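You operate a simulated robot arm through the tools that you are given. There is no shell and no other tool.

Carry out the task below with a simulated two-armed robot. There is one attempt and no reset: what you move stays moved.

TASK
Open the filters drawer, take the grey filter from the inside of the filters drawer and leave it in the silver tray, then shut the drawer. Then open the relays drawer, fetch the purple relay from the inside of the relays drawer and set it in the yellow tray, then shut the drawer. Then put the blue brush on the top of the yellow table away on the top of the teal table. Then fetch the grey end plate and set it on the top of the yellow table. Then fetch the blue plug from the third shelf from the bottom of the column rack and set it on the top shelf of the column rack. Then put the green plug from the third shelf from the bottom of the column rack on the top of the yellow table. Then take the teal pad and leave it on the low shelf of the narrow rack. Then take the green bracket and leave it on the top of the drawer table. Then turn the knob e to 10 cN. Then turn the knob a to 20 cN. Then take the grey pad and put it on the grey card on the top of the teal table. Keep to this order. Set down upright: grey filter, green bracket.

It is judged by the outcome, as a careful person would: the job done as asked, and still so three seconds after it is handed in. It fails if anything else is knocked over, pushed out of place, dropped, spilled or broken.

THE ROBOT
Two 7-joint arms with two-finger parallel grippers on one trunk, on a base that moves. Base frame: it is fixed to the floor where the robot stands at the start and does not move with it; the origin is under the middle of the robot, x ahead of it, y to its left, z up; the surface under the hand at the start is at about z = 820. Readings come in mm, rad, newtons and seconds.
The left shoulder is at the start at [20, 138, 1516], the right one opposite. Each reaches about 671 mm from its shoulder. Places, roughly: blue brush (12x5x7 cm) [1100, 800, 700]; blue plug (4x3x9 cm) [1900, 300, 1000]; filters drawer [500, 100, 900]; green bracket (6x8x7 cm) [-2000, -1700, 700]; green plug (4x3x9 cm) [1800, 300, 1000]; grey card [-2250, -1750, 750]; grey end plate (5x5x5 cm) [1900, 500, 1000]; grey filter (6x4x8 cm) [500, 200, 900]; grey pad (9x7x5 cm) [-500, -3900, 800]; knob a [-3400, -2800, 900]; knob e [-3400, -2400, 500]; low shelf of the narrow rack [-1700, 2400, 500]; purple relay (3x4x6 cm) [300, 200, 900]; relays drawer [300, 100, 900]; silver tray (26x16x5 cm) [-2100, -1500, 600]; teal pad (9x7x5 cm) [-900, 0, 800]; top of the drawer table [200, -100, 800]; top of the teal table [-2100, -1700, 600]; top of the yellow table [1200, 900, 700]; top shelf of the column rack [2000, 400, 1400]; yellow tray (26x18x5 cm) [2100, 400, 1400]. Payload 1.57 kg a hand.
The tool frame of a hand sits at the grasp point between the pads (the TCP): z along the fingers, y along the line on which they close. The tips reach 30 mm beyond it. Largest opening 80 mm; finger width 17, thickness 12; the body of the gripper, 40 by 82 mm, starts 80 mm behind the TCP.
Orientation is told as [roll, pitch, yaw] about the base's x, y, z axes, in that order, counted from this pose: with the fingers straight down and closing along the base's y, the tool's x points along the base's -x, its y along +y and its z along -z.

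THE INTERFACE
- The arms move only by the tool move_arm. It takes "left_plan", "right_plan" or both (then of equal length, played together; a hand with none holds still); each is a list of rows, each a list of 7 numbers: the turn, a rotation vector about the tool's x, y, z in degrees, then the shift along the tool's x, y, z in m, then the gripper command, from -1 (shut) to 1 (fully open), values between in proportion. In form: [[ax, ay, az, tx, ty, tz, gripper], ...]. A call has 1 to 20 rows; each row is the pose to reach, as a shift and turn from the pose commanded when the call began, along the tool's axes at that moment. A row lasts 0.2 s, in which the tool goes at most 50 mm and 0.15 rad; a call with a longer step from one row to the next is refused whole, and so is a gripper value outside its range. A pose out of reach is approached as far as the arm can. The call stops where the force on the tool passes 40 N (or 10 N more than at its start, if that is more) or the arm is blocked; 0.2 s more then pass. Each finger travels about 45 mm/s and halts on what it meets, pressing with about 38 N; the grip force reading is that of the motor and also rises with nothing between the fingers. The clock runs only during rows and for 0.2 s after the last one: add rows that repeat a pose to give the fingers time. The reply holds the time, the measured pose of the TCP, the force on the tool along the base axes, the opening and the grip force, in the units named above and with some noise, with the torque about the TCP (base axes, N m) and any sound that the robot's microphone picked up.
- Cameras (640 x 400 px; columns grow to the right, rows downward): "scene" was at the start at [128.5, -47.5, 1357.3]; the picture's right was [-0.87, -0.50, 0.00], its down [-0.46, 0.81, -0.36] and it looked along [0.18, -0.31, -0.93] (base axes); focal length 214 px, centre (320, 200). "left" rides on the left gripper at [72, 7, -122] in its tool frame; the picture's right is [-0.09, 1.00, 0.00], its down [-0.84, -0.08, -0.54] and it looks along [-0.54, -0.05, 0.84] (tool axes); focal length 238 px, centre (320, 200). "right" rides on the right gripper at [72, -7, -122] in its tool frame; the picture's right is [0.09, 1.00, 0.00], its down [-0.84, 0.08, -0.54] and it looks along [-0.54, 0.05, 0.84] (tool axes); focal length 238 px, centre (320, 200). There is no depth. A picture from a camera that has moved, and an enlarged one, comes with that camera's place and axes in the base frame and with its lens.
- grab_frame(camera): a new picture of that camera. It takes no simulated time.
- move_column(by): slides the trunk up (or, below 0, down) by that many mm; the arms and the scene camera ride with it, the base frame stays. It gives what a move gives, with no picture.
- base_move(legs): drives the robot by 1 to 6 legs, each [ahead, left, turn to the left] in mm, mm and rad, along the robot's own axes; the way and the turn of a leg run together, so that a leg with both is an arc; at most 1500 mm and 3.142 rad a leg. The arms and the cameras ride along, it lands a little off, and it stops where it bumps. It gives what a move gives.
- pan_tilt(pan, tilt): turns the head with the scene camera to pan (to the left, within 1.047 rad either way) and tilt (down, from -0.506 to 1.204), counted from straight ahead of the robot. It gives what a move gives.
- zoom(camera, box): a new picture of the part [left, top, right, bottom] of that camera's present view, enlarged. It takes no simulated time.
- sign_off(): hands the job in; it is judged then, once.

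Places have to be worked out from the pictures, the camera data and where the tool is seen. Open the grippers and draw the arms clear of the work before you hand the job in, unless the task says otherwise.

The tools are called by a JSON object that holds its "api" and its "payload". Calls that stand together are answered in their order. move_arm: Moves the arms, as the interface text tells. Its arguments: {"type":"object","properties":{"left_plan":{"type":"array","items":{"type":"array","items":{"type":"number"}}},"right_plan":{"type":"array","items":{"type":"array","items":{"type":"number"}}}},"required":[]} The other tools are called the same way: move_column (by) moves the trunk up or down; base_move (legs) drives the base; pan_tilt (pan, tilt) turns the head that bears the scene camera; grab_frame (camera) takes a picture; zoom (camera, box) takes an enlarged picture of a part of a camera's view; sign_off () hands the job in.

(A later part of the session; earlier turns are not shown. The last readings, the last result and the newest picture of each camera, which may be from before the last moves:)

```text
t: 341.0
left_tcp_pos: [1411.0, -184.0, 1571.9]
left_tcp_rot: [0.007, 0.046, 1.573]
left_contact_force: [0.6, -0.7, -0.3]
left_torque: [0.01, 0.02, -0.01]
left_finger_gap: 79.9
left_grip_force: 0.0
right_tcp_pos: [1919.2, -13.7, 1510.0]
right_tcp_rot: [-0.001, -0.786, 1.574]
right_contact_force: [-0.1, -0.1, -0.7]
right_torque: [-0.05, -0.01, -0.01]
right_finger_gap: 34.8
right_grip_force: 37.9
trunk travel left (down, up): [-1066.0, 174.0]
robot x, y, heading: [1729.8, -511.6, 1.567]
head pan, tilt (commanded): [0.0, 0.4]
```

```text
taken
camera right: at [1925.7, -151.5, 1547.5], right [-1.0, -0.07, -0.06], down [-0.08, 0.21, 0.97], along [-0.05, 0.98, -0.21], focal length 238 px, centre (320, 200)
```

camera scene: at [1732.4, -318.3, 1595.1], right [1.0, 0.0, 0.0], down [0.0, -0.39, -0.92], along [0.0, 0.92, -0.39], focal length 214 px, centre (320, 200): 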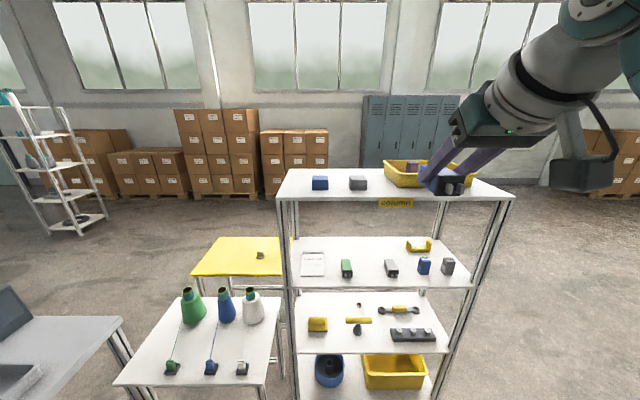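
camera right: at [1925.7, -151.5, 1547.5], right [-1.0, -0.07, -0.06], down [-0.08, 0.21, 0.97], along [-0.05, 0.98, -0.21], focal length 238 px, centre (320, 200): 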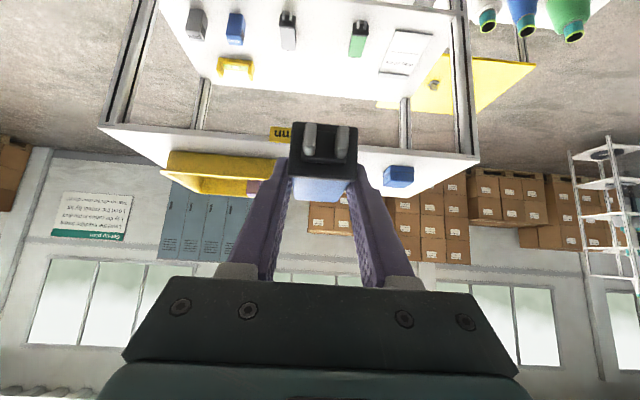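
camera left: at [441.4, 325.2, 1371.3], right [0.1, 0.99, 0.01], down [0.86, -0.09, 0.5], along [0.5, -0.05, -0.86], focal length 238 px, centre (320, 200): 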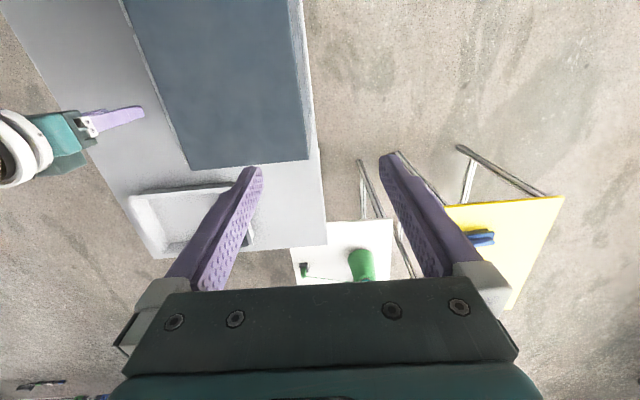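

The free part of the top shelf is its north-west area (around x 1700, y 490); I'll approach it from the west. I drive west, turn to heading 0 and come up alongside.

{"api": "base_move", "payload": {"legs": [[0, 800, 0], [0, 0, -1.569], [0, 1175, 0]]}}

{"api": "pan_tilt", "payload": {"pan": -0.3, "tilt": 0.6}}

{"api": "grab_frame", "payload": {"camera": "scene"}}

{"api": "grab_frame", "payload": {"camera": "right"}}

```text
t: 354.8
left_tcp_pos: [1293.3, 982.1, 1571.2]
left_tcp_rot: [0.008, 0.045, -0.022]
left_contact_force: [-0.4, -0.2, 0.7]
left_torque: [0.0, 0.0, 0.01]
left_finger_gap: 80.0
left_grip_force: 0.0
right_tcp_pos: [1449.7, 471.6, 1509.2]
right_tcp_rot: [0.0, -0.786, -0.023]
right_contact_force: [0.2, 0.4, -1.0]
right_torque: [0.0, 0.01, -0.03]
right_finger_gap: 35.0
right_grip_force: 37.8
trunk travel left (down, up): [-1066.0, 174.0]
robot x, y, heading: [958.8, 670.9, -0.023]
head pan, tilt (commanded): [0.0, 0.4]
```

```text
t: 355.6
left_tcp_pos: [1292.7, 983.0, 1570.6]
left_tcp_rot: [0.006, 0.046, -0.021]
left_contact_force: [-0.3, 0.0, -0.5]
left_torque: [0.0, 0.01, -0.01]
left_finger_gap: 80.2
left_grip_force: 0.0
right_tcp_pos: [1449.9, 471.9, 1511.0]
right_tcp_rot: [0.001, -0.784, -0.021]
right_contact_force: [-0.6, 1.0, -0.4]
right_torque: [0.0, 0.02, 0.01]
right_finger_gap: 35.2
right_grip_force: 38.5
trunk travel left (down, up): [-1066.0, 174.0]
robot x, y, heading: [956.6, 669.7, -0.026]
head pan, tilt (commanded): [-0.3, 0.6]
```

```text
taken
camera scene: at [1141.6, 641.4, 1576.9], right [-0.32, -0.95, 0.0], down [-0.54, 0.18, -0.83], along [0.78, -0.26, -0.56], focal length 214 px, centre (320, 200)
```

scene: 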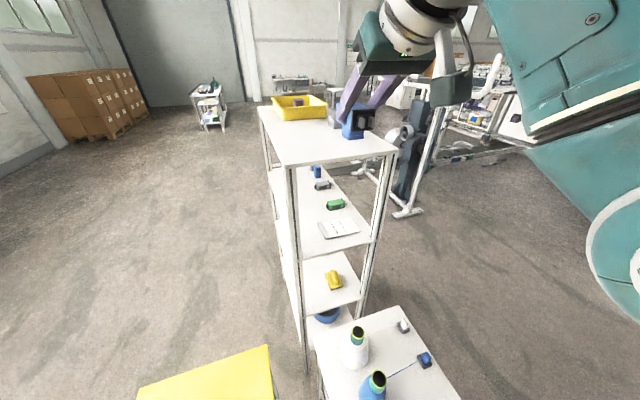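

```text
taken
camera right: at [1313.2, 468.0, 1547.5], right [-0.04, 1.0, -0.06], down [0.21, 0.07, 0.97], along [0.98, 0.03, -0.21], focal length 238 px, centre (320, 200)
```

right: 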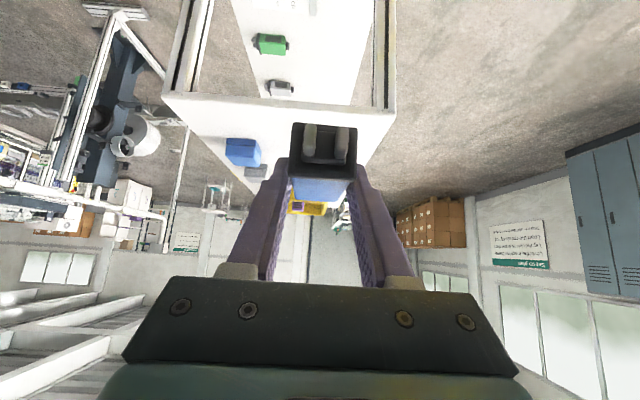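

The shelf's west edge is at x≈1600 and the blocks lie toward the south side. I drive ahead so the plug comes over (1700–1716, 490), then lower.

{"api": "base_move", "payload": {"legs": [[246, 14, 0.023]]}}

{"api": "grab_frame", "payload": {"camera": "right"}}

{"api": "pan_tilt", "payload": {"pan": -0.4, "tilt": 0.6}}

{"api": "grab_frame", "payload": {"camera": "scene"}}

```text
t: 357.4
left_tcp_pos: [1532.2, 1001.1, 1570.8]
left_tcp_rot: [0.008, 0.045, 0.002]
left_contact_force: [0.3, 0.3, -0.1]
left_torque: [0.03, 0.03, 0.0]
left_finger_gap: 80.1
left_grip_force: 0.1
right_tcp_pos: [1702.3, 495.4, 1512.2]
right_tcp_rot: [0.0, -0.786, 0.002]
right_contact_force: [0.1, -0.6, -1.0]
right_torque: [0.0, 0.01, -0.02]
right_finger_gap: 35.0
right_grip_force: 38.2
trunk travel left (down, up): [-1066.0, 174.0]
robot x, y, heading: [1206.0, 681.5, -0.003]
head pan, tilt (commanded): [-0.3, 0.6]
```

```text
taken
camera right: at [1564.9, 486.9, 1547.4], right [-0.07, 1.0, -0.06], down [0.21, 0.08, 0.97], along [0.98, 0.05, -0.21], focal length 238 px, centre (320, 200)
```

right: 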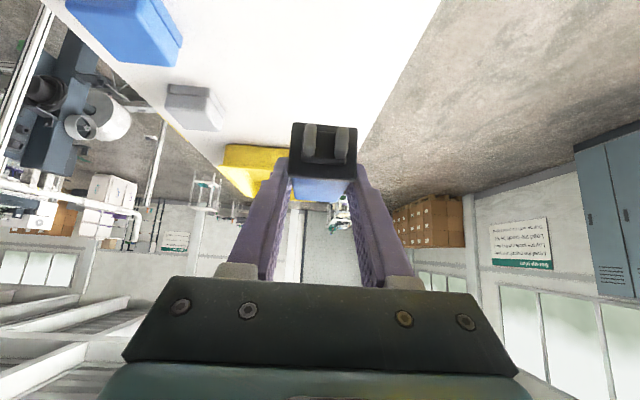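

```text
t: 358.0
left_tcp_pos: [1533.2, 1002.8, 1570.4]
left_tcp_rot: [0.006, 0.045, 0.001]
left_contact_force: [-0.9, -0.3, -0.4]
left_torque: [0.0, 0.02, 0.0]
left_finger_gap: 79.9
left_grip_force: 0.0
right_tcp_pos: [1702.0, 493.8, 1510.8]
right_tcp_rot: [0.003, -0.785, 0.0]
right_contact_force: [0.2, 0.0, -1.0]
right_torque: [0.0, 0.01, 0.01]
right_finger_gap: 35.2
right_grip_force: 37.7
trunk travel left (down, up): [-1066.0, 174.0]
robot x, y, heading: [1202.0, 682.2, -0.003]
head pan, tilt (commanded): [-0.4, 0.6]
```

```text
taken
camera scene: at [1386.3, 648.0, 1576.9], right [-0.39, -0.92, 0.0], down [-0.52, 0.22, -0.83], along [0.76, -0.32, -0.56], focal length 214 px, centre (320, 200)
```

scene: 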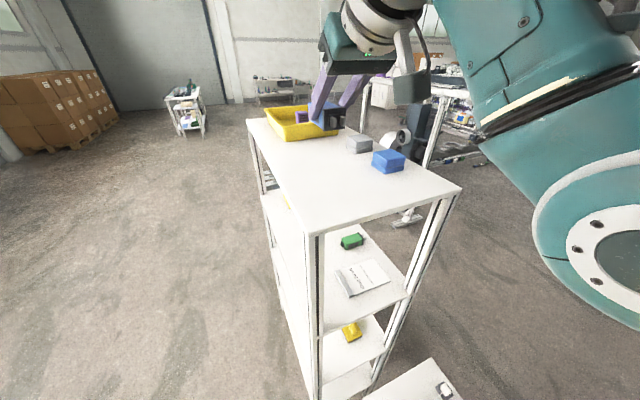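

The plug is over free shelf space. I lower it 95 mm and then creep to contact (expected TCP z≈1395).

{"api": "move_arm", "payload": {"right_plan": [[0, 0, 0, 0.024, 0, 0.024, -0.5], [0, 0, 0, 0.049, 0, 0.049, -0.5], [0, 0, 0, 0.07, 0, 0.07, -0.5]]}}

{"api": "zoom", "payload": {"camera": "scene", "box": [240, 60, 460, 240]}}

```text
t: 358.8
left_tcp_pos: [1531.9, 1001.6, 1570.4]
left_tcp_rot: [0.006, 0.045, 0.001]
left_contact_force: [0.3, 0.7, 0.3]
left_torque: [0.01, -0.01, 0.0]
left_finger_gap: 80.0
left_grip_force: 0.1
right_tcp_pos: [1702.7, 495.1, 1410.8]
right_tcp_rot: [0.001, -0.785, 0.001]
right_contact_force: [0.6, 0.0, -0.9]
right_torque: [0.0, 0.03, -0.01]
right_finger_gap: 35.1
right_grip_force: 37.7
trunk travel left (down, up): [-1066.0, 174.0]
robot x, y, heading: [1204.8, 683.6, 0.002]
head pan, tilt (commanded): [-0.4, 0.6]
```

```text
2.22 times, centred on (350, 150) of scene
camera zoom: at [1386.2, 648.0, 1576.9], right [-0.39, -0.92, 0.0], down [-0.52, 0.22, -0.83], along [0.76, -0.32, -0.56], focal length 477 px, centre (253, 311)
```

zoom: 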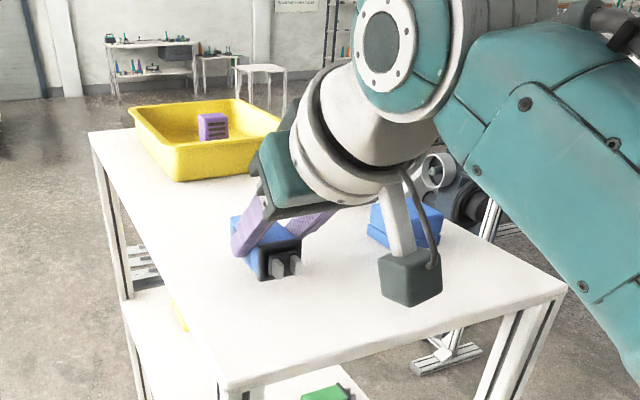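

Close to the shelf now. I creep down.

{"api": "move_arm", "payload": {"right_plan": [[0, 0, 0, 0.0028, 0, 0.0028, -0.5], [0, 0, 0, 0.0057, 0, 0.0057, -0.5]]}}

{"api": "move_arm", "payload": {"right_plan": [[0, 0, 0, 0.0014, 0, 0.0014, -0.5], [0, 0, 0, 0.0028, 0, 0.0028, -0.5]]}}

{"api": "move_arm", "payload": {"right_plan": [[0, 0, 0, 0.0014, 0, 0.0014, -0.5], [0, 0, 0, 0.0025, 0, 0.0025, -0.5]]}}

```text
t: 359.4
left_tcp_pos: [1533.0, 1001.6, 1571.5]
left_tcp_rot: [0.006, 0.044, 0.001]
left_contact_force: [0.3, 0.4, 0.0]
left_torque: [0.01, 0.0, -0.02]
left_finger_gap: 80.1
left_grip_force: 0.1
right_tcp_pos: [1702.2, 494.2, 1403.9]
right_tcp_rot: [0.0, -0.786, 0.0]
right_contact_force: [0.8, 0.8, -1.0]
right_torque: [0.02, 0.03, -0.01]
right_finger_gap: 35.2
right_grip_force: 38.2
trunk travel left (down, up): [-1066.0, 174.0]
robot x, y, heading: [1206.9, 682.9, -0.004]
head pan, tilt (commanded): [-0.4, 0.6]
```

```text
t: 360.0
left_tcp_pos: [1532.4, 1002.7, 1571.6]
left_tcp_rot: [0.006, 0.044, 0.0]
left_contact_force: [-0.3, -0.1, 1.3]
left_torque: [-0.02, 0.0, -0.03]
left_finger_gap: 80.2
left_grip_force: 0.1
right_tcp_pos: [1701.6, 494.4, 1399.2]
right_tcp_rot: [0.001, -0.786, 0.003]
right_contact_force: [0.1, 0.4, -1.3]
right_torque: [0.02, -0.01, -0.01]
right_finger_gap: 34.8
right_grip_force: 38.0
trunk travel left (down, up): [-1066.0, 174.0]
robot x, y, heading: [1202.9, 680.7, -0.001]
head pan, tilt (commanded): [-0.4, 0.6]
```

```text
t: 360.6
left_tcp_pos: [1532.6, 1001.9, 1571.8]
left_tcp_rot: [0.009, 0.046, 0.001]
left_contact_force: [-0.1, 1.2, 0.1]
left_torque: [-0.02, 0.0, 0.01]
left_finger_gap: 80.0
left_grip_force: 0.0
right_tcp_pos: [1702.7, 494.1, 1396.0]
right_tcp_rot: [0.002, -0.785, 0.001]
right_contact_force: [0.4, -0.7, -1.0]
right_torque: [0.02, -0.03, -0.02]
right_finger_gap: 34.9
right_grip_force: 37.3
trunk travel left (down, up): [-1066.0, 174.0]
robot x, y, heading: [1205.2, 685.3, -0.002]
head pan, tilt (commanded): [-0.4, 0.6]
```

No contact yet at z=1396; a few more millimetres.

{"api": "move_arm", "payload": {"right_plan": [[0, 0, 0, 0.0014, 0, 0.0014, -0.5], [0, 0, 0, 0.0025, 0, 0.0025, -0.5]]}}

{"api": "move_arm", "payload": {"right_plan": [[0, 0, 0, 0.0014, 0, 0.0014, -0.5], [0, 0, 0, 0.0025, 0, 0.0025, -0.5]]}}

{"api": "zoom", "payload": {"camera": "scene", "box": [300, 120, 420, 220]}}

```text
t: 361.2
left_tcp_pos: [1533.1, 1002.1, 1572.0]
left_tcp_rot: [0.007, 0.045, 0.001]
left_contact_force: [0.5, 0.3, -1.1]
left_torque: [0.02, -0.03, -0.02]
left_finger_gap: 80.0
left_grip_force: 0.1
right_tcp_pos: [1703.0, 494.0, 1395.2]
right_tcp_rot: [0.001, -0.789, 0.001]
right_contact_force: [-2.1, 0.0, 6.9]
right_torque: [-0.03, 0.23, 0.01]
right_finger_gap: 35.1
right_grip_force: 37.4
trunk travel left (down, up): [-1066.0, 174.0]
robot x, y, heading: [1202.9, 680.0, 0.0]
head pan, tilt (commanded): [-0.4, 0.6]
```

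```text
t: 361.8
left_tcp_pos: [1531.8, 1001.8, 1571.2]
left_tcp_rot: [0.008, 0.043, 0.003]
left_contact_force: [-0.5, 0.2, 0.3]
left_torque: [-0.01, -0.03, 0.01]
left_finger_gap: 80.0
left_grip_force: 0.1
right_tcp_pos: [1703.6, 494.2, 1394.6]
right_tcp_rot: [0.002, -0.795, 0.001]
right_contact_force: [-11.0, 1.0, 28.2]
right_torque: [0.0, 0.26, -0.01]
right_finger_gap: 35.1
right_grip_force: 38.2
trunk travel left (down, up): [-1066.0, 174.0]
robot x, y, heading: [1202.7, 680.9, -0.0]
head pan, tilt (commanded): [-0.4, 0.6]
```

```text
4.00 times, centred on (360, 170) of scene
camera zoom: at [1386.7, 647.7, 1577.6], right [-0.39, -0.92, 0.0], down [-0.52, 0.22, -0.83], along [0.76, -0.32, -0.56], focal length 858 px, centre (160, 320)
```

zoom: 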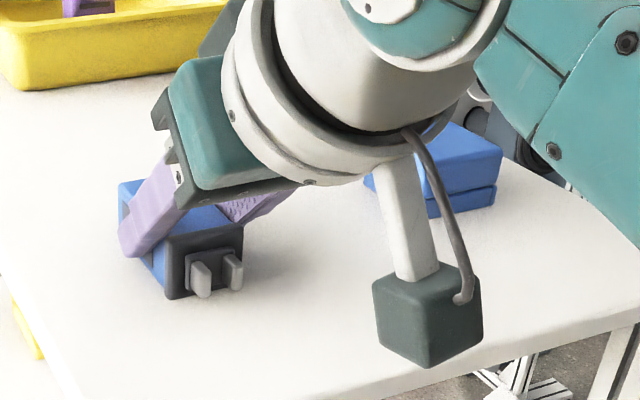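

Contact reached. I open the fingers and back out along the finger axis.

{"api": "move_arm", "payload": {"right_plan": [[0, 0, 0, -0.001, 0, -0.001, -0.3], [0, 0, 0, -0.001, 0, -0.001, 0.2], [0, 0, 0, -0.001, 0, -0.001, 0.6], [0, 0, 0, -0.001, 0, -0.001, 0.6], [0, 0, 0, -0.001, 0, -0.03, 0.6], [0, 0, 0, -0.001, 0, -0.07, 0.6], [0, 0, 0, -0.03, 0, -0.11, 0.6], [0, 0, 0, -0.06, 0, -0.13, 0.6]]}}

{"api": "grab_frame", "payload": {"camera": "scene"}}

```text
t: 363.6
left_tcp_pos: [1532.8, 1001.5, 1570.9]
left_tcp_rot: [0.008, 0.044, 0.002]
left_contact_force: [0.3, 0.0, -0.7]
left_torque: [-0.03, -0.04, -0.01]
left_finger_gap: 80.1
left_grip_force: 0.1
right_tcp_pos: [1653.7, 493.5, 1522.7]
right_tcp_rot: [0.0, -0.786, 0.001]
right_contact_force: [0.7, 0.7, 0.6]
right_torque: [0.01, -0.01, -0.01]
right_finger_gap: 64.1
right_grip_force: 0.0
trunk travel left (down, up): [-1066.0, 174.0]
robot x, y, heading: [1201.3, 681.1, 0.0]
head pan, tilt (commanded): [-0.4, 0.6]
```

```text
taken
camera scene: at [1386.3, 648.0, 1576.9], right [-0.39, -0.92, 0.0], down [-0.52, 0.22, -0.83], along [0.76, -0.32, -0.56], focal length 214 px, centre (320, 200)
```

scene: 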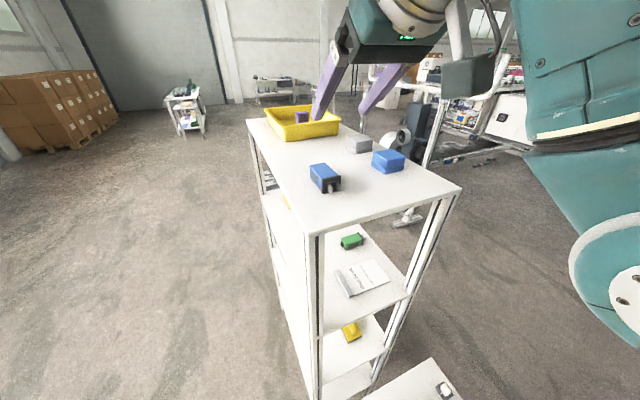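

The blue plug lies on the top shelf. Now the green plug: back off, go around to the south side again and line up with x≈1832.

{"api": "base_move", "payload": {"legs": [[-250, 0, 0], [0, -1200, 0], [0, 0, 1.57], [0, -693, 0]]}}

{"api": "move_column", "payload": {"by": -400}}

{"api": "grab_frame", "payload": {"camera": "right"}}

{"api": "zoom", "payload": {"camera": "right", "box": [230, 60, 410, 200]}}

```text
t: 378.4
left_tcp_pos: [1325.1, -182.8, 1571.6]
left_tcp_rot: [0.006, 0.045, 1.582]
left_contact_force: [0.7, -0.5, 0.7]
left_torque: [-0.03, -0.02, -0.01]
left_finger_gap: 80.1
left_grip_force: 0.0
right_tcp_pos: [1830.8, -55.8, 1522.2]
right_tcp_rot: [-0.001, -0.786, 1.581]
right_contact_force: [-0.2, 0.5, -0.5]
right_torque: [0.01, 0.04, 0.01]
right_finger_gap: 63.8
right_grip_force: 0.0
trunk travel left (down, up): [-1066.0, 174.0]
robot x, y, heading: [1648.6, -506.1, 1.582]
head pan, tilt (commanded): [-0.4, 0.6]
```

```text
t: 382.2
left_tcp_pos: [1323.6, -183.3, 1171.5]
left_tcp_rot: [0.007, 0.044, 1.582]
left_contact_force: [0.3, 0.5, 0.2]
left_torque: [0.0, -0.01, 0.0]
left_finger_gap: 79.9
left_grip_force: 0.0
right_tcp_pos: [1830.6, -56.4, 1122.5]
right_tcp_rot: [0.0, -0.784, 1.583]
right_contact_force: [0.5, -0.9, -0.2]
right_torque: [-0.02, 0.0, 0.01]
right_finger_gap: 64.2
right_grip_force: 0.0
trunk travel left (down, up): [-666.0, 574.0]
robot x, y, heading: [1647.0, -503.6, 1.581]
head pan, tilt (commanded): [-0.4, 0.6]
```

```text
taken
camera right: at [1838.9, -193.5, 1159.0], right [-0.99, -0.08, -0.06], down [-0.08, 0.21, 0.97], along [-0.06, 0.98, -0.21], focal length 238 px, centre (320, 200)
```

right: 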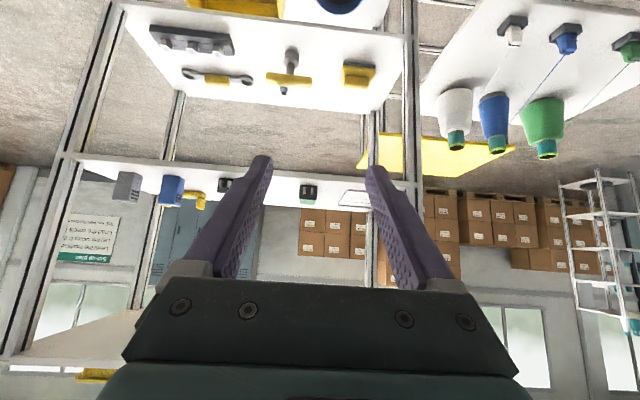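

```text
2.86 times, centred on (320, 130) of right
camera zoom: at [1838.9, -193.5, 1159.0], right [-0.99, -0.08, -0.06], down [-0.08, 0.21, 0.97], along [-0.06, 0.98, -0.21], focal length 681 px, centre (320, 400)
```

zoom: 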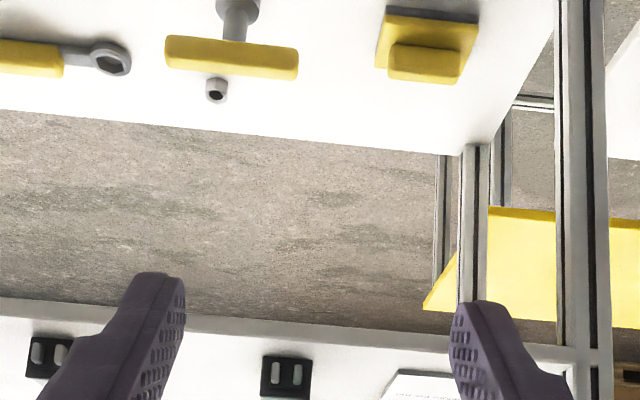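

The green plug's prong end is visible. I straighten the heading and drive 300 mm ahead for a close measurement.

{"api": "base_move", "payload": {"legs": [[302, 0, -0.012]]}}

{"api": "grab_frame", "payload": {"camera": "right"}}

{"api": "zoom", "payload": {"camera": "right", "box": [240, 60, 420, 200]}}

```text
t: 384.3
left_tcp_pos: [1329.1, 124.1, 1170.5]
left_tcp_rot: [0.006, 0.046, 1.569]
left_contact_force: [-0.1, -0.5, -0.4]
left_torque: [0.04, 0.01, 0.01]
left_finger_gap: 79.7
left_grip_force: 0.0
right_tcp_pos: [1835.4, 244.3, 1122.8]
right_tcp_rot: [0.001, -0.786, 1.571]
right_contact_force: [0.2, -0.5, -0.1]
right_torque: [0.0, 0.01, 0.03]
right_finger_gap: 63.8
right_grip_force: 0.0
trunk travel left (down, up): [-666.0, 574.0]
robot x, y, heading: [1647.5, -203.8, 1.569]
head pan, tilt (commanded): [-0.4, 0.6]
```

```text
taken
camera right: at [1842.3, 106.4, 1158.9], right [-1.0, -0.06, -0.06], down [-0.08, 0.21, 0.97], along [-0.05, 0.98, -0.21], focal length 238 px, centre (320, 200)
```

right: 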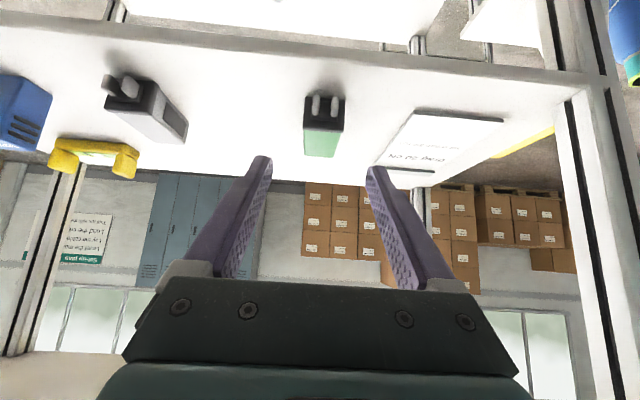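

```text
2.86 times, centred on (330, 130) of right
camera zoom: at [1842.3, 106.4, 1158.9], right [-1.0, -0.06, -0.06], down [-0.08, 0.21, 0.97], along [-0.05, 0.98, -0.21], focal length 681 px, centre (291, 400)
```

zoom: 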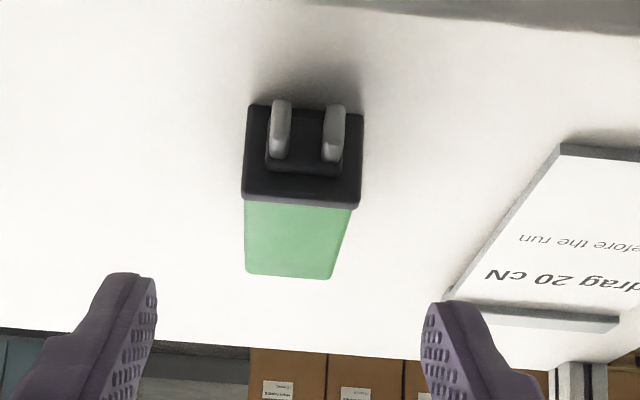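

The green plug is at x≈1834, aligned the same way. I advance ~98 mm along the finger axis in two stages.

{"api": "move_arm", "payload": {"right_plan": [[0, 0, 0, -0.001, 0.0014, 0.03, 0.58], [0, 0, 0, -0.002, 0.0014, 0.065, 0.58], [0, 0, 0, -0.002, 0.0014, 0.085, 0.58], [0, 0, 0, -0.002, 0.0014, 0.098, 0.58]]}}

{"api": "grab_frame", "payload": {"camera": "right"}}

```text
t: 385.3
left_tcp_pos: [1328.3, 124.1, 1171.3]
left_tcp_rot: [0.006, 0.047, 1.569]
left_contact_force: [0.3, 0.1, 0.4]
left_torque: [0.01, -0.03, -0.01]
left_finger_gap: 80.1
left_grip_force: 0.0
right_tcp_pos: [1835.1, 315.5, 1054.6]
right_tcp_rot: [-0.001, -0.787, 1.57]
right_contact_force: [0.4, 0.3, -0.5]
right_torque: [0.0, -0.01, 0.01]
right_finger_gap: 63.4
right_grip_force: 0.0
trunk travel left (down, up): [-666.0, 574.0]
robot x, y, heading: [1648.3, -206.0, 1.568]
head pan, tilt (commanded): [-0.4, 0.6]
```

```text
taken
camera right: at [1840.9, 176.9, 1090.2], right [-1.0, -0.07, -0.07], down [-0.08, 0.21, 0.97], along [-0.05, 0.98, -0.21], focal length 238 px, centre (320, 200)
```

right: 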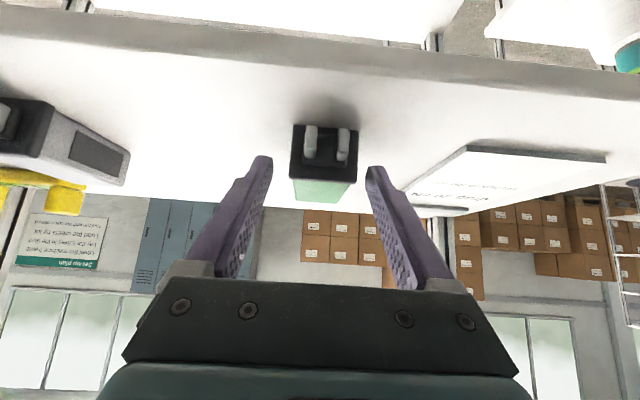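

The plug is centred between the fingers. I close, lift 55 mm, and back out.

{"api": "move_arm", "payload": {"right_plan": [[0, 0, 0, 0, 0.002, 0, 0.2], [0, 0, 0, 0, 0.002, 0, -0.3], [0, 0, 0, 0, 0.002, 0, -0.5], [0, 0, 0, 0, 0.002, 0, -0.5], [0, 0, 0, 0, 0.002, 0, -0.5]]}}

{"api": "move_arm", "payload": {"right_plan": [[0, 0, 0, -0.007, 0, -0.007, -0.5], [0, 0, 0, -0.021, 0, -0.021, -0.5], [0, 0, 0, -0.04, 0, -0.04, -0.5]]}}

{"api": "base_move", "payload": {"legs": [[-330, 0, 0]]}}

{"api": "grab_frame", "payload": {"camera": "right"}}

```text
t: 386.5
left_tcp_pos: [1327.3, 123.8, 1170.7]
left_tcp_rot: [0.006, 0.046, 1.569]
left_contact_force: [-0.1, -0.1, -1.1]
left_torque: [0.01, 0.0, -0.01]
left_finger_gap: 80.0
left_grip_force: 0.0
right_tcp_pos: [1832.6, 314.2, 1053.4]
right_tcp_rot: [0.0, -0.786, 1.572]
right_contact_force: [-0.5, -0.7, 0.2]
right_torque: [0.01, -0.01, 0.02]
right_finger_gap: 35.1
right_grip_force: 38.1
trunk travel left (down, up): [-666.0, 574.0]
robot x, y, heading: [1645.1, -204.3, 1.571]
head pan, tilt (commanded): [-0.4, 0.6]
```

```text
t: 387.3
left_tcp_pos: [1326.9, 123.5, 1170.7]
left_tcp_rot: [0.008, 0.045, 1.568]
left_contact_force: [0.4, -0.2, 0.0]
left_torque: [-0.02, 0.01, 0.0]
left_finger_gap: 80.2
left_grip_force: 0.0
right_tcp_pos: [1832.2, 314.9, 1111.1]
right_tcp_rot: [0.002, -0.786, 1.57]
right_contact_force: [0.6, 0.4, -1.4]
right_torque: [-0.03, -0.02, 0.0]
right_finger_gap: 35.2
right_grip_force: 37.5
trunk travel left (down, up): [-666.0, 574.0]
robot x, y, heading: [1644.8, -205.5, 1.568]
head pan, tilt (commanded): [-0.4, 0.6]
```

```text
t: 389.5
left_tcp_pos: [1326.0, -203.2, 1171.1]
left_tcp_rot: [0.006, 0.045, 1.569]
left_contact_force: [0.1, -0.4, -0.3]
left_torque: [0.01, -0.02, -0.02]
left_finger_gap: 80.0
left_grip_force: 0.3
right_tcp_pos: [1832.2, -13.8, 1110.4]
right_tcp_rot: [0.001, -0.787, 1.571]
right_contact_force: [0.3, -0.3, -1.0]
right_torque: [-0.02, -0.02, 0.02]
right_finger_gap: 35.2
right_grip_force: 38.1
trunk travel left (down, up): [-666.0, 574.0]
robot x, y, heading: [1645.7, -533.6, 1.564]
head pan, tilt (commanded): [-0.4, 0.6]
```

```text
taken
camera right: at [1837.4, -150.8, 1147.2], right [-1.0, -0.06, -0.06], down [-0.08, 0.21, 0.97], along [-0.05, 0.98, -0.21], focal length 238 px, centre (320, 200)
```

right: 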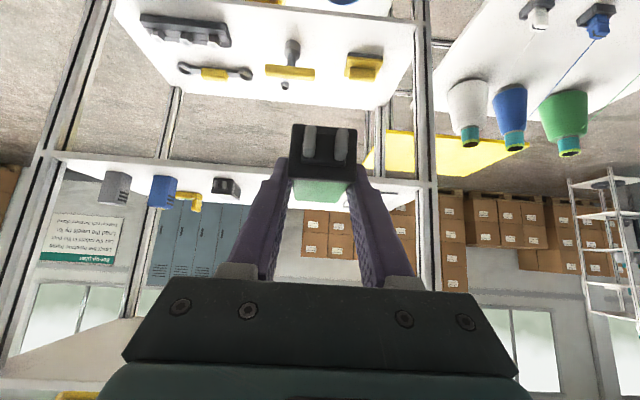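

The green plug is held. I raise a little and drive around the west side to the yellow table, ending at heading 0 with the hand over about (1100,900).

{"api": "move_column", "payload": {"by": 120}}

{"api": "base_move", "payload": {"legs": [[0, 1065, 0], [810, 0, 0], [811, 0, 0], [0, 0, -1.57]]}}

{"api": "pan_tilt", "payload": {"pan": -0.3, "tilt": 0.8}}

{"api": "grab_frame", "payload": {"camera": "scene"}}

{"api": "grab_frame", "payload": {"camera": "right"}}

```text
t: 391.0
left_tcp_pos: [1326.4, -203.0, 1291.7]
left_tcp_rot: [0.007, 0.047, 1.57]
left_contact_force: [-0.5, 0.6, 0.2]
left_torque: [-0.03, 0.01, 0.0]
left_finger_gap: 79.9
left_grip_force: 0.0
right_tcp_pos: [1831.3, -13.6, 1229.9]
right_tcp_rot: [0.0, -0.786, 1.568]
right_contact_force: [0.1, -0.6, -0.6]
right_torque: [0.0, 0.01, -0.01]
right_finger_gap: 35.2
right_grip_force: 38.0
trunk travel left (down, up): [-786.0, 454.0]
robot x, y, heading: [1645.3, -534.4, 1.563]
head pan, tilt (commanded): [-0.4, 0.6]
```

```text
t: 408.2
left_tcp_pos: [937.0, 1414.8, 1291.9]
left_tcp_rot: [0.008, 0.046, -0.027]
left_contact_force: [-0.3, 0.6, 0.5]
left_torque: [0.02, 0.01, 0.02]
left_finger_gap: 80.0
left_grip_force: 0.1
right_tcp_pos: [1116.6, 906.6, 1229.8]
right_tcp_rot: [0.002, -0.786, -0.025]
right_contact_force: [0.0, 0.6, -1.2]
right_torque: [-0.03, -0.01, -0.03]
right_finger_gap: 35.1
right_grip_force: 37.8
trunk travel left (down, up): [-786.0, 454.0]
robot x, y, heading: [602.8, 1104.4, -0.025]
head pan, tilt (commanded): [-0.4, 0.6]
```

```text
t: 408.9
left_tcp_pos: [937.4, 1415.1, 1292.0]
left_tcp_rot: [0.007, 0.046, -0.026]
left_contact_force: [-0.3, 0.6, 0.5]
left_torque: [-0.01, 0.01, -0.01]
left_finger_gap: 80.0
left_grip_force: 0.1
right_tcp_pos: [1116.1, 907.7, 1230.0]
right_tcp_rot: [-0.001, -0.784, -0.025]
right_contact_force: [-0.5, -0.4, -1.3]
right_torque: [0.0, 0.0, 0.01]
right_finger_gap: 35.1
right_grip_force: 38.6
trunk travel left (down, up): [-786.0, 454.0]
robot x, y, heading: [602.1, 1102.7, -0.025]
head pan, tilt (commanded): [-0.3, 0.799]
```

```text
taken
camera scene: at [778.3, 1076.5, 1280.1], right [-0.32, -0.95, 0.0], down [-0.68, 0.23, -0.7], along [0.66, -0.23, -0.72], focal length 214 px, centre (320, 200)
```

scene: 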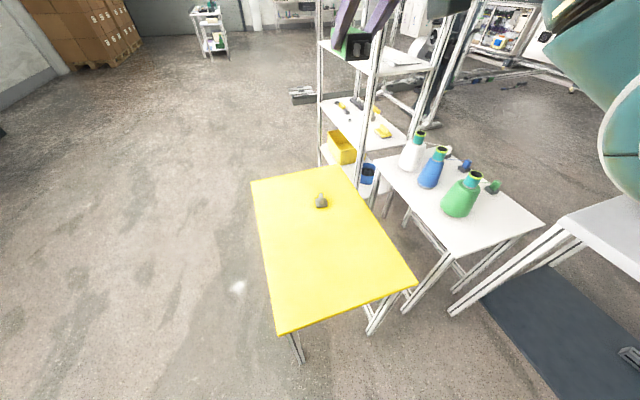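

```text
taken
camera right: at [978.4, 902.9, 1267.1], right [-0.04, 1.0, -0.06], down [0.21, 0.07, 0.97], along [0.98, 0.03, -0.21], focal length 238 px, centre (320, 200)
```

right: 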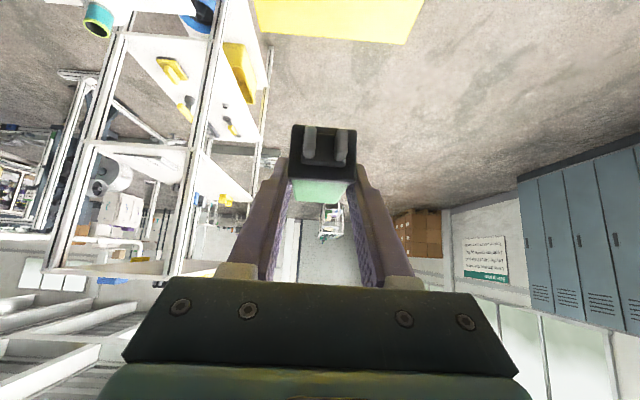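

The hand is over free table space at (1116,907). I lower the trunk 400 mm, then the arm.

{"api": "move_column", "payload": {"by": -400}}

{"api": "move_column", "payload": {"by": -60}}

{"api": "move_arm", "payload": {"right_plan": [[0, 0, 0, 0.02, 0, 0.02, -0.5], [0, 0, 0, 0.036, 0, 0.036, -0.5], [0, 0, 0, 0.045, 0, 0.045, -0.5]]}}

{"api": "zoom", "payload": {"camera": "scene", "box": [220, 40, 480, 240]}}

```text
t: 412.8
left_tcp_pos: [936.9, 1416.3, 891.3]
left_tcp_rot: [0.006, 0.044, -0.025]
left_contact_force: [-0.6, -0.1, 0.8]
left_torque: [-0.01, 0.03, 0.02]
left_finger_gap: 79.9
left_grip_force: 0.0
right_tcp_pos: [1116.3, 907.2, 830.7]
right_tcp_rot: [-0.001, -0.785, -0.024]
right_contact_force: [-0.3, -0.4, -1.5]
right_torque: [0.02, 0.02, 0.01]
right_finger_gap: 35.0
right_grip_force: 37.9
trunk travel left (down, up): [-386.0, 854.0]
robot x, y, heading: [602.6, 1102.4, -0.026]
head pan, tilt (commanded): [-0.3, 0.799]
```

```text
t: 413.8
left_tcp_pos: [937.7, 1414.7, 831.2]
left_tcp_rot: [0.008, 0.046, -0.026]
left_contact_force: [-0.4, 0.0, -0.7]
left_torque: [0.01, 0.01, 0.03]
left_finger_gap: 80.3
left_grip_force: 0.0
right_tcp_pos: [1115.7, 907.4, 770.0]
right_tcp_rot: [0.001, -0.786, -0.026]
right_contact_force: [-0.2, -1.0, 0.2]
right_torque: [-0.01, 0.03, -0.01]
right_finger_gap: 35.0
right_grip_force: 38.3
trunk travel left (down, up): [-326.0, 914.0]
robot x, y, heading: [599.4, 1103.2, -0.027]
head pan, tilt (commanded): [-0.3, 0.799]
```

```text
t: 414.6
left_tcp_pos: [937.9, 1414.6, 831.6]
left_tcp_rot: [0.006, 0.047, -0.026]
left_contact_force: [-1.0, -0.1, 0.0]
left_torque: [0.0, 0.01, 0.03]
left_finger_gap: 80.0
left_grip_force: 0.0
right_tcp_pos: [1116.1, 906.1, 707.4]
right_tcp_rot: [-0.001, -0.784, -0.026]
right_contact_force: [0.6, 0.0, -1.5]
right_torque: [0.0, -0.02, 0.04]
right_finger_gap: 35.3
right_grip_force: 37.7
trunk travel left (down, up): [-326.0, 914.0]
robot x, y, heading: [599.8, 1101.3, -0.024]
head pan, tilt (commanded): [-0.3, 0.799]
```

```text
2.00 times, centred on (350, 140) of scene
camera zoom: at [778.2, 1076.6, 820.0], right [-0.32, -0.95, 0.0], down [-0.68, 0.23, -0.7], along [0.66, -0.23, -0.72], focal length 429 px, centre (260, 320)
```

zoom: 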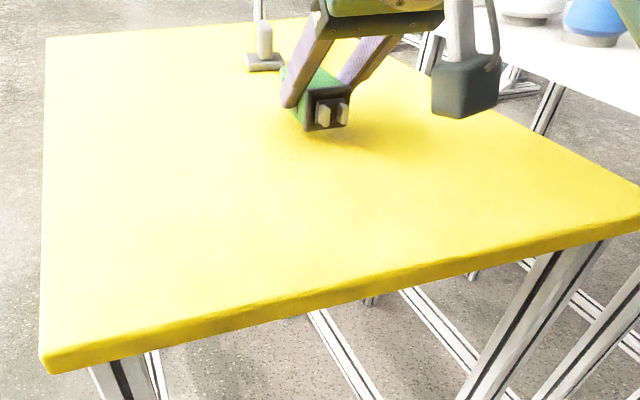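

The plug hovers a centimetre above the table. I creep down to contact near z≈693.

{"api": "move_arm", "payload": {"right_plan": [[0, 0, 0, 0.0028, 0, 0.0028, -0.5], [0, 0, 0, 0.0057, 0, 0.0057, -0.5]]}}

{"api": "move_arm", "payload": {"right_plan": [[0, 0, 0, 0.0014, 0, 0.0014, -0.5], [0, 0, 0, 0.0025, 0, 0.0025, -0.5]]}}

{"api": "move_arm", "payload": {"right_plan": [[0, 0, 0, 0.0014, 0, 0.0014, -0.5], [0, 0, 0, 0.0025, 0, 0.0025, -0.5]]}}

```text
t: 415.2
left_tcp_pos: [937.8, 1414.4, 830.5]
left_tcp_rot: [0.009, 0.048, -0.025]
left_contact_force: [0.3, 0.8, 0.3]
left_torque: [0.02, 0.01, 0.01]
left_finger_gap: 80.0
left_grip_force: 0.1
right_tcp_pos: [1115.6, 905.7, 698.8]
right_tcp_rot: [0.0, -0.784, -0.025]
right_contact_force: [-0.4, 0.8, -0.1]
right_torque: [-0.01, 0.02, -0.01]
right_finger_gap: 34.9
right_grip_force: 37.8
trunk travel left (down, up): [-326.0, 914.0]
robot x, y, heading: [599.4, 1101.9, -0.028]
head pan, tilt (commanded): [-0.3, 0.799]
```

```text
t: 415.8
left_tcp_pos: [936.9, 1414.7, 831.2]
left_tcp_rot: [0.006, 0.047, -0.027]
left_contact_force: [0.2, 0.4, 0.1]
left_torque: [0.04, 0.02, 0.0]
left_finger_gap: 79.9
left_grip_force: 0.1
right_tcp_pos: [1115.9, 906.9, 695.4]
right_tcp_rot: [0.0, -0.784, -0.024]
right_contact_force: [-0.8, -0.4, -0.6]
right_torque: [0.0, 0.01, -0.02]
right_finger_gap: 35.3
right_grip_force: 38.1
trunk travel left (down, up): [-326.0, 914.0]
robot x, y, heading: [600.3, 1104.8, -0.029]
head pan, tilt (commanded): [-0.3, 0.799]
```

```text
t: 416.4
left_tcp_pos: [938.9, 1415.1, 830.7]
left_tcp_rot: [0.007, 0.045, -0.027]
left_contact_force: [0.3, 0.2, 0.4]
left_torque: [-0.03, 0.02, 0.0]
left_finger_gap: 79.9
left_grip_force: 0.0
right_tcp_pos: [1116.4, 906.7, 694.0]
right_tcp_rot: [0.0, -0.79, -0.024]
right_contact_force: [-4.1, -0.1, 10.2]
right_torque: [0.0, 0.28, -0.02]
right_finger_gap: 35.1
right_grip_force: 38.0
trunk travel left (down, up): [-326.0, 914.0]
robot x, y, heading: [606.4, 1100.6, -0.031]
head pan, tilt (commanded): [-0.3, 0.799]
```

Contact (10 N). I open and withdraw along the finger axis, then raise.

{"api": "move_arm", "payload": {"right_plan": [[0, 0, 0, 0, 0, 0, -0.3], [0, 0, 0, 0, 0, 0, 0.2], [0, 0, 0, 0, 0, 0, 0.6], [0, 0, 0, 0, 0, 0, 0.6], [0, 0, 0, 0, 0, -0.03, 0.6], [0, 0, 0, 0, 0, -0.07, 0.6], [0, 0, 0, -0.03, 0, -0.11, 0.6], [0, 0, 0, -0.06, 0, -0.14, 0.6]]}}

{"api": "grab_frame", "payload": {"camera": "scene"}}

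```text
t: 418.2
left_tcp_pos: [937.9, 1415.1, 830.2]
left_tcp_rot: [0.007, 0.045, -0.026]
left_contact_force: [0.0, -0.4, -0.2]
left_torque: [0.0, 0.02, -0.01]
left_finger_gap: 80.1
left_grip_force: 0.1
right_tcp_pos: [1059.3, 907.4, 833.3]
right_tcp_rot: [0.0, -0.785, -0.025]
right_contact_force: [0.4, 0.5, 0.5]
right_torque: [-0.01, -0.03, -0.01]
right_finger_gap: 64.0
right_grip_force: 0.0
trunk travel left (down, up): [-326.0, 914.0]
robot x, y, heading: [600.5, 1104.8, -0.027]
head pan, tilt (commanded): [-0.3, 0.799]
```

```text
taken
camera scene: at [778.8, 1076.4, 820.1], right [-0.32, -0.95, 0.0], down [-0.68, 0.23, -0.7], along [0.66, -0.23, -0.72], focal length 214 px, centre (320, 200)
```

scene: 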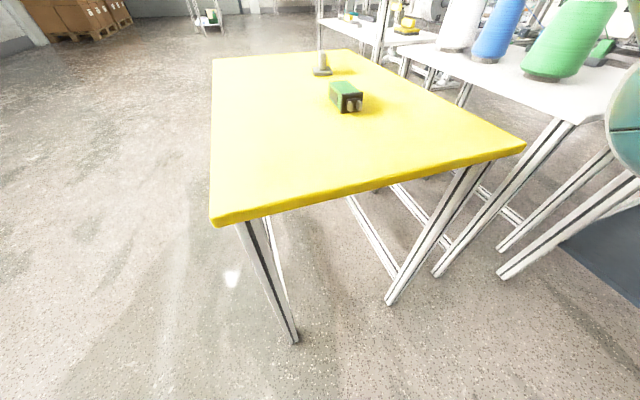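

The green plug is on the yellow table. Next is the teal pad: I raise the trunk, un-tilt the hand, and drive to the teal cart.

{"api": "move_column", "payload": {"by": 400}}

{"api": "move_arm", "payload": {"right_plan": [[0, 7.5, 0, 0.0118, 0, -0.0118, 1], [0, 15, 0, 0.0236, 0, -0.0236, 1], [0, 22.5, 0, 0.0354, 0, -0.0354, 1], [0, 30, 0, 0.0472, 0, -0.0472, 1], [0, 37.5, 0, 0.059, 0, -0.059, 1], [0, 45, 0, 0.0707, 0, -0.0707, 1]]}}

{"api": "base_move", "payload": {"legs": [[-920, -560, 0.027], [-920, -560, 0]]}}

{"api": "pan_tilt", "payload": {"pan": 0.0, "tilt": 0.7}}

{"api": "grab_frame", "payload": {"camera": "scene"}}

{"api": "grab_frame", "payload": {"camera": "right"}}

```text
t: 422.0
left_tcp_pos: [937.6, 1415.3, 1231.7]
left_tcp_rot: [0.008, 0.045, -0.026]
left_contact_force: [0.3, -0.8, 0.6]
left_torque: [-0.02, 0.0, 0.0]
left_finger_gap: 80.1
left_grip_force: 0.0
right_tcp_pos: [1059.1, 906.7, 1233.8]
right_tcp_rot: [0.0, -0.785, -0.024]
right_contact_force: [0.7, -0.5, -0.5]
right_torque: [-0.01, -0.01, 0.0]
right_finger_gap: 64.1
right_grip_force: 0.0
trunk travel left (down, up): [-726.0, 514.0]
robot x, y, heading: [606.5, 1108.7, -0.024]
head pan, tilt (commanded): [-0.3, 0.799]
```

```text
t: 423.4
left_tcp_pos: [937.4, 1415.0, 1230.3]
left_tcp_rot: [0.007, 0.044, -0.027]
left_contact_force: [-0.1, -0.1, -0.7]
left_torque: [0.0, 0.05, -0.01]
left_finger_gap: 80.0
left_grip_force: 0.0
right_tcp_pos: [959.6, 909.0, 1233.4]
right_tcp_rot: [0.0, 0.002, -0.026]
right_contact_force: [0.1, -0.7, -1.0]
right_torque: [-0.02, 0.0, -0.01]
right_finger_gap: 80.3
right_grip_force: 0.0
trunk travel left (down, up): [-726.0, 514.0]
robot x, y, heading: [600.3, 1105.0, -0.029]
head pan, tilt (commanded): [-0.3, 0.799]
```

```text
t: 433.3
left_tcp_pos: [-736.4, 327.4, 1232.6]
left_tcp_rot: [0.012, 0.041, -0.132]
left_contact_force: [-0.5, -0.2, -0.9]
left_torque: [0.0, -0.04, -0.01]
left_finger_gap: 79.8
left_grip_force: 0.2
right_tcp_pos: [-769.8, -178.1, 1234.2]
right_tcp_rot: [0.002, -0.005, -0.132]
right_contact_force: [-0.9, -0.2, 0.9]
right_torque: [0.05, 0.0, 0.01]
right_finger_gap: 80.0
right_grip_force: 0.1
trunk travel left (down, up): [-726.0, 514.0]
robot x, y, heading: [-1110.0, 50.9, -0.138]
head pan, tilt (commanded): [-0.3, 0.799]
stopped in leg 2: the robot was blocked; the commanded pose is now the measured one
```

```text
t: 434.1
left_tcp_pos: [-735.6, 329.0, 1236.0]
left_tcp_rot: [0.014, 0.039, -0.128]
left_contact_force: [-0.1, 0.0, 0.4]
left_torque: [0.02, 0.02, -0.02]
left_finger_gap: 80.1
left_grip_force: 0.0
right_tcp_pos: [-767.4, -176.1, 1235.7]
right_tcp_rot: [0.008, -0.008, -0.129]
right_contact_force: [-0.9, 0.1, -0.1]
right_torque: [0.02, -0.01, 0.03]
right_finger_gap: 79.9
right_grip_force: 0.0
trunk travel left (down, up): [-726.0, 514.0]
robot x, y, heading: [-1106.4, 47.8, -0.135]
head pan, tilt (commanded): [0.0, 0.7]
```

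```text
taken
camera scene: at [-919.2, 31.0, 1229.7], right [-0.13, -0.99, -0.01], down [-0.63, 0.09, -0.77], along [0.76, -0.1, -0.64], focal length 214 px, centre (320, 200)
```

scene: 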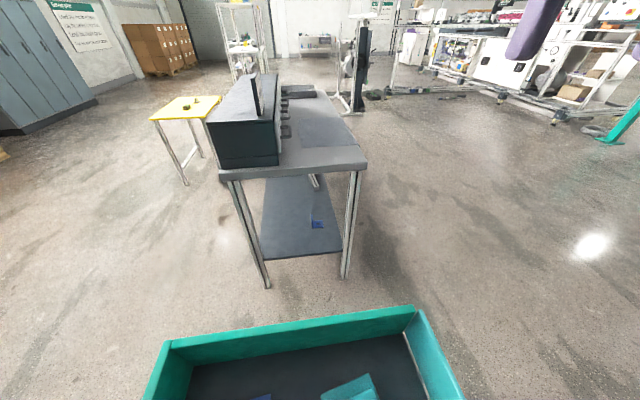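

```text
taken
camera right: at [-840.8, -174.8, 1357.9], right [0.04, 1.0, 0.01], down [0.83, -0.03, 0.55], along [0.55, -0.02, -0.84], focal length 238 px, centre (320, 200)
```

right: 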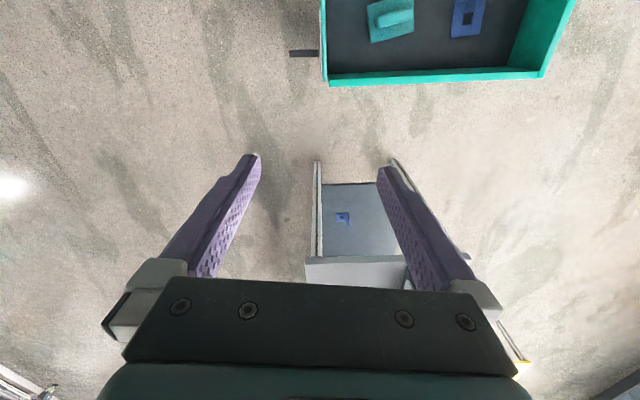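

The base bumped something over the cart (stopped, heading turned to -0.135). I look straight down to see what is touching before moving any further.

{"api": "pan_tilt", "payload": {"pan": 0.0, "tilt": 1.204}}

{"api": "grab_frame", "payload": {"camera": "scene"}}

{"api": "grab_frame", "payload": {"camera": "left"}}

```text
t: 435.0
left_tcp_pos: [-735.4, 328.2, 1235.5]
left_tcp_rot: [0.013, 0.039, -0.132]
left_contact_force: [0.6, -0.5, -0.5]
left_torque: [0.03, -0.03, 0.0]
left_finger_gap: 80.0
left_grip_force: 0.0
right_tcp_pos: [-768.3, -176.2, 1236.5]
right_tcp_rot: [0.007, -0.009, -0.131]
right_contact_force: [0.0, 0.7, 0.2]
right_torque: [0.04, 0.03, 0.01]
right_finger_gap: 79.9
right_grip_force: 0.0
trunk travel left (down, up): [-726.0, 514.0]
robot x, y, heading: [-1110.9, 53.1, -0.133]
head pan, tilt (commanded): [0.0, 1.201]
```

```text
taken
camera scene: at [-947.6, 34.9, 1193.8], right [-0.13, -0.99, -0.01], down [-0.92, 0.13, -0.37], along [0.37, -0.04, -0.93], focal length 214 px, centre (320, 200)
```

scene: 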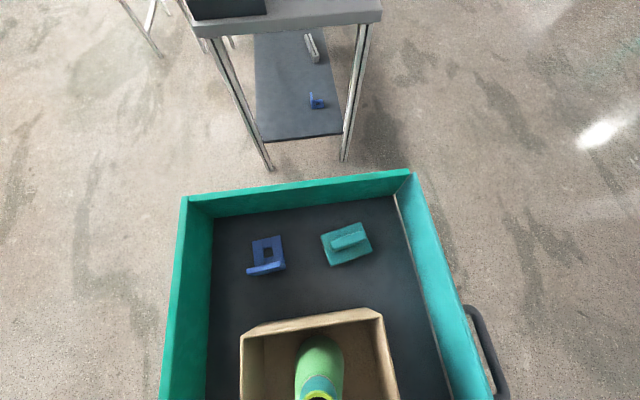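

```text
taken
camera left: at [-801.9, 342.8, 1360.8], right [0.22, 0.98, 0.01], down [0.84, -0.2, 0.51], along [0.5, -0.1, -0.86], focal length 238 px, centre (320, 200)
```

left: 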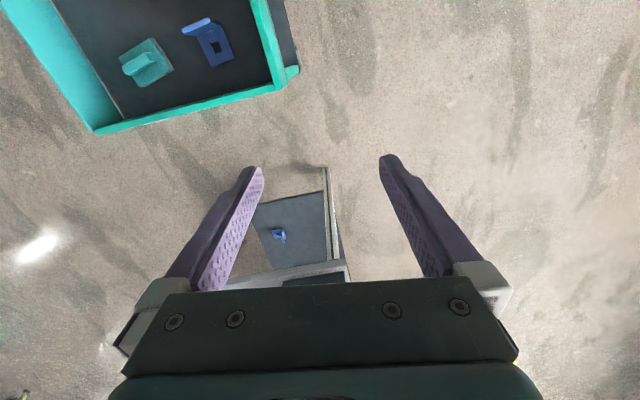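

The trunk's underside seems to have met the spools in the cardboard box; the cart itself is where it was. I back off along the way I came, then raise the trunk and look at the box.

{"api": "base_move", "payload": {"legs": [[155, 126, 0]]}}

{"api": "grab_frame", "payload": {"camera": "scene"}}

```text
t: 436.6
left_tcp_pos: [-571.8, 431.0, 1231.1]
left_tcp_rot: [0.007, 0.05, -0.127]
left_contact_force: [-0.6, 1.6, -0.1]
left_torque: [0.0, -0.01, 0.01]
left_finger_gap: 80.2
left_grip_force: 0.1
right_tcp_pos: [-600.9, -73.4, 1233.7]
right_tcp_rot: [-0.001, 0.001, -0.128]
right_contact_force: [-0.4, 0.3, -0.1]
right_torque: [-0.02, 0.01, 0.04]
right_finger_gap: 80.0
right_grip_force: 0.0
trunk travel left (down, up): [-726.0, 514.0]
robot x, y, heading: [-936.6, 159.6, -0.131]
head pan, tilt (commanded): [0.0, 1.201]
```

```text
taken
camera scene: at [-783.0, 136.6, 1192.3], right [-0.13, -0.99, 0.0], down [-0.92, 0.12, -0.36], along [0.36, -0.05, -0.93], focal length 214 px, centre (320, 200)
```

scene: 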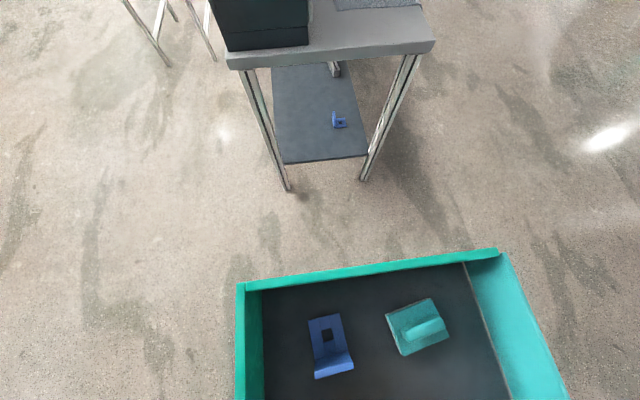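

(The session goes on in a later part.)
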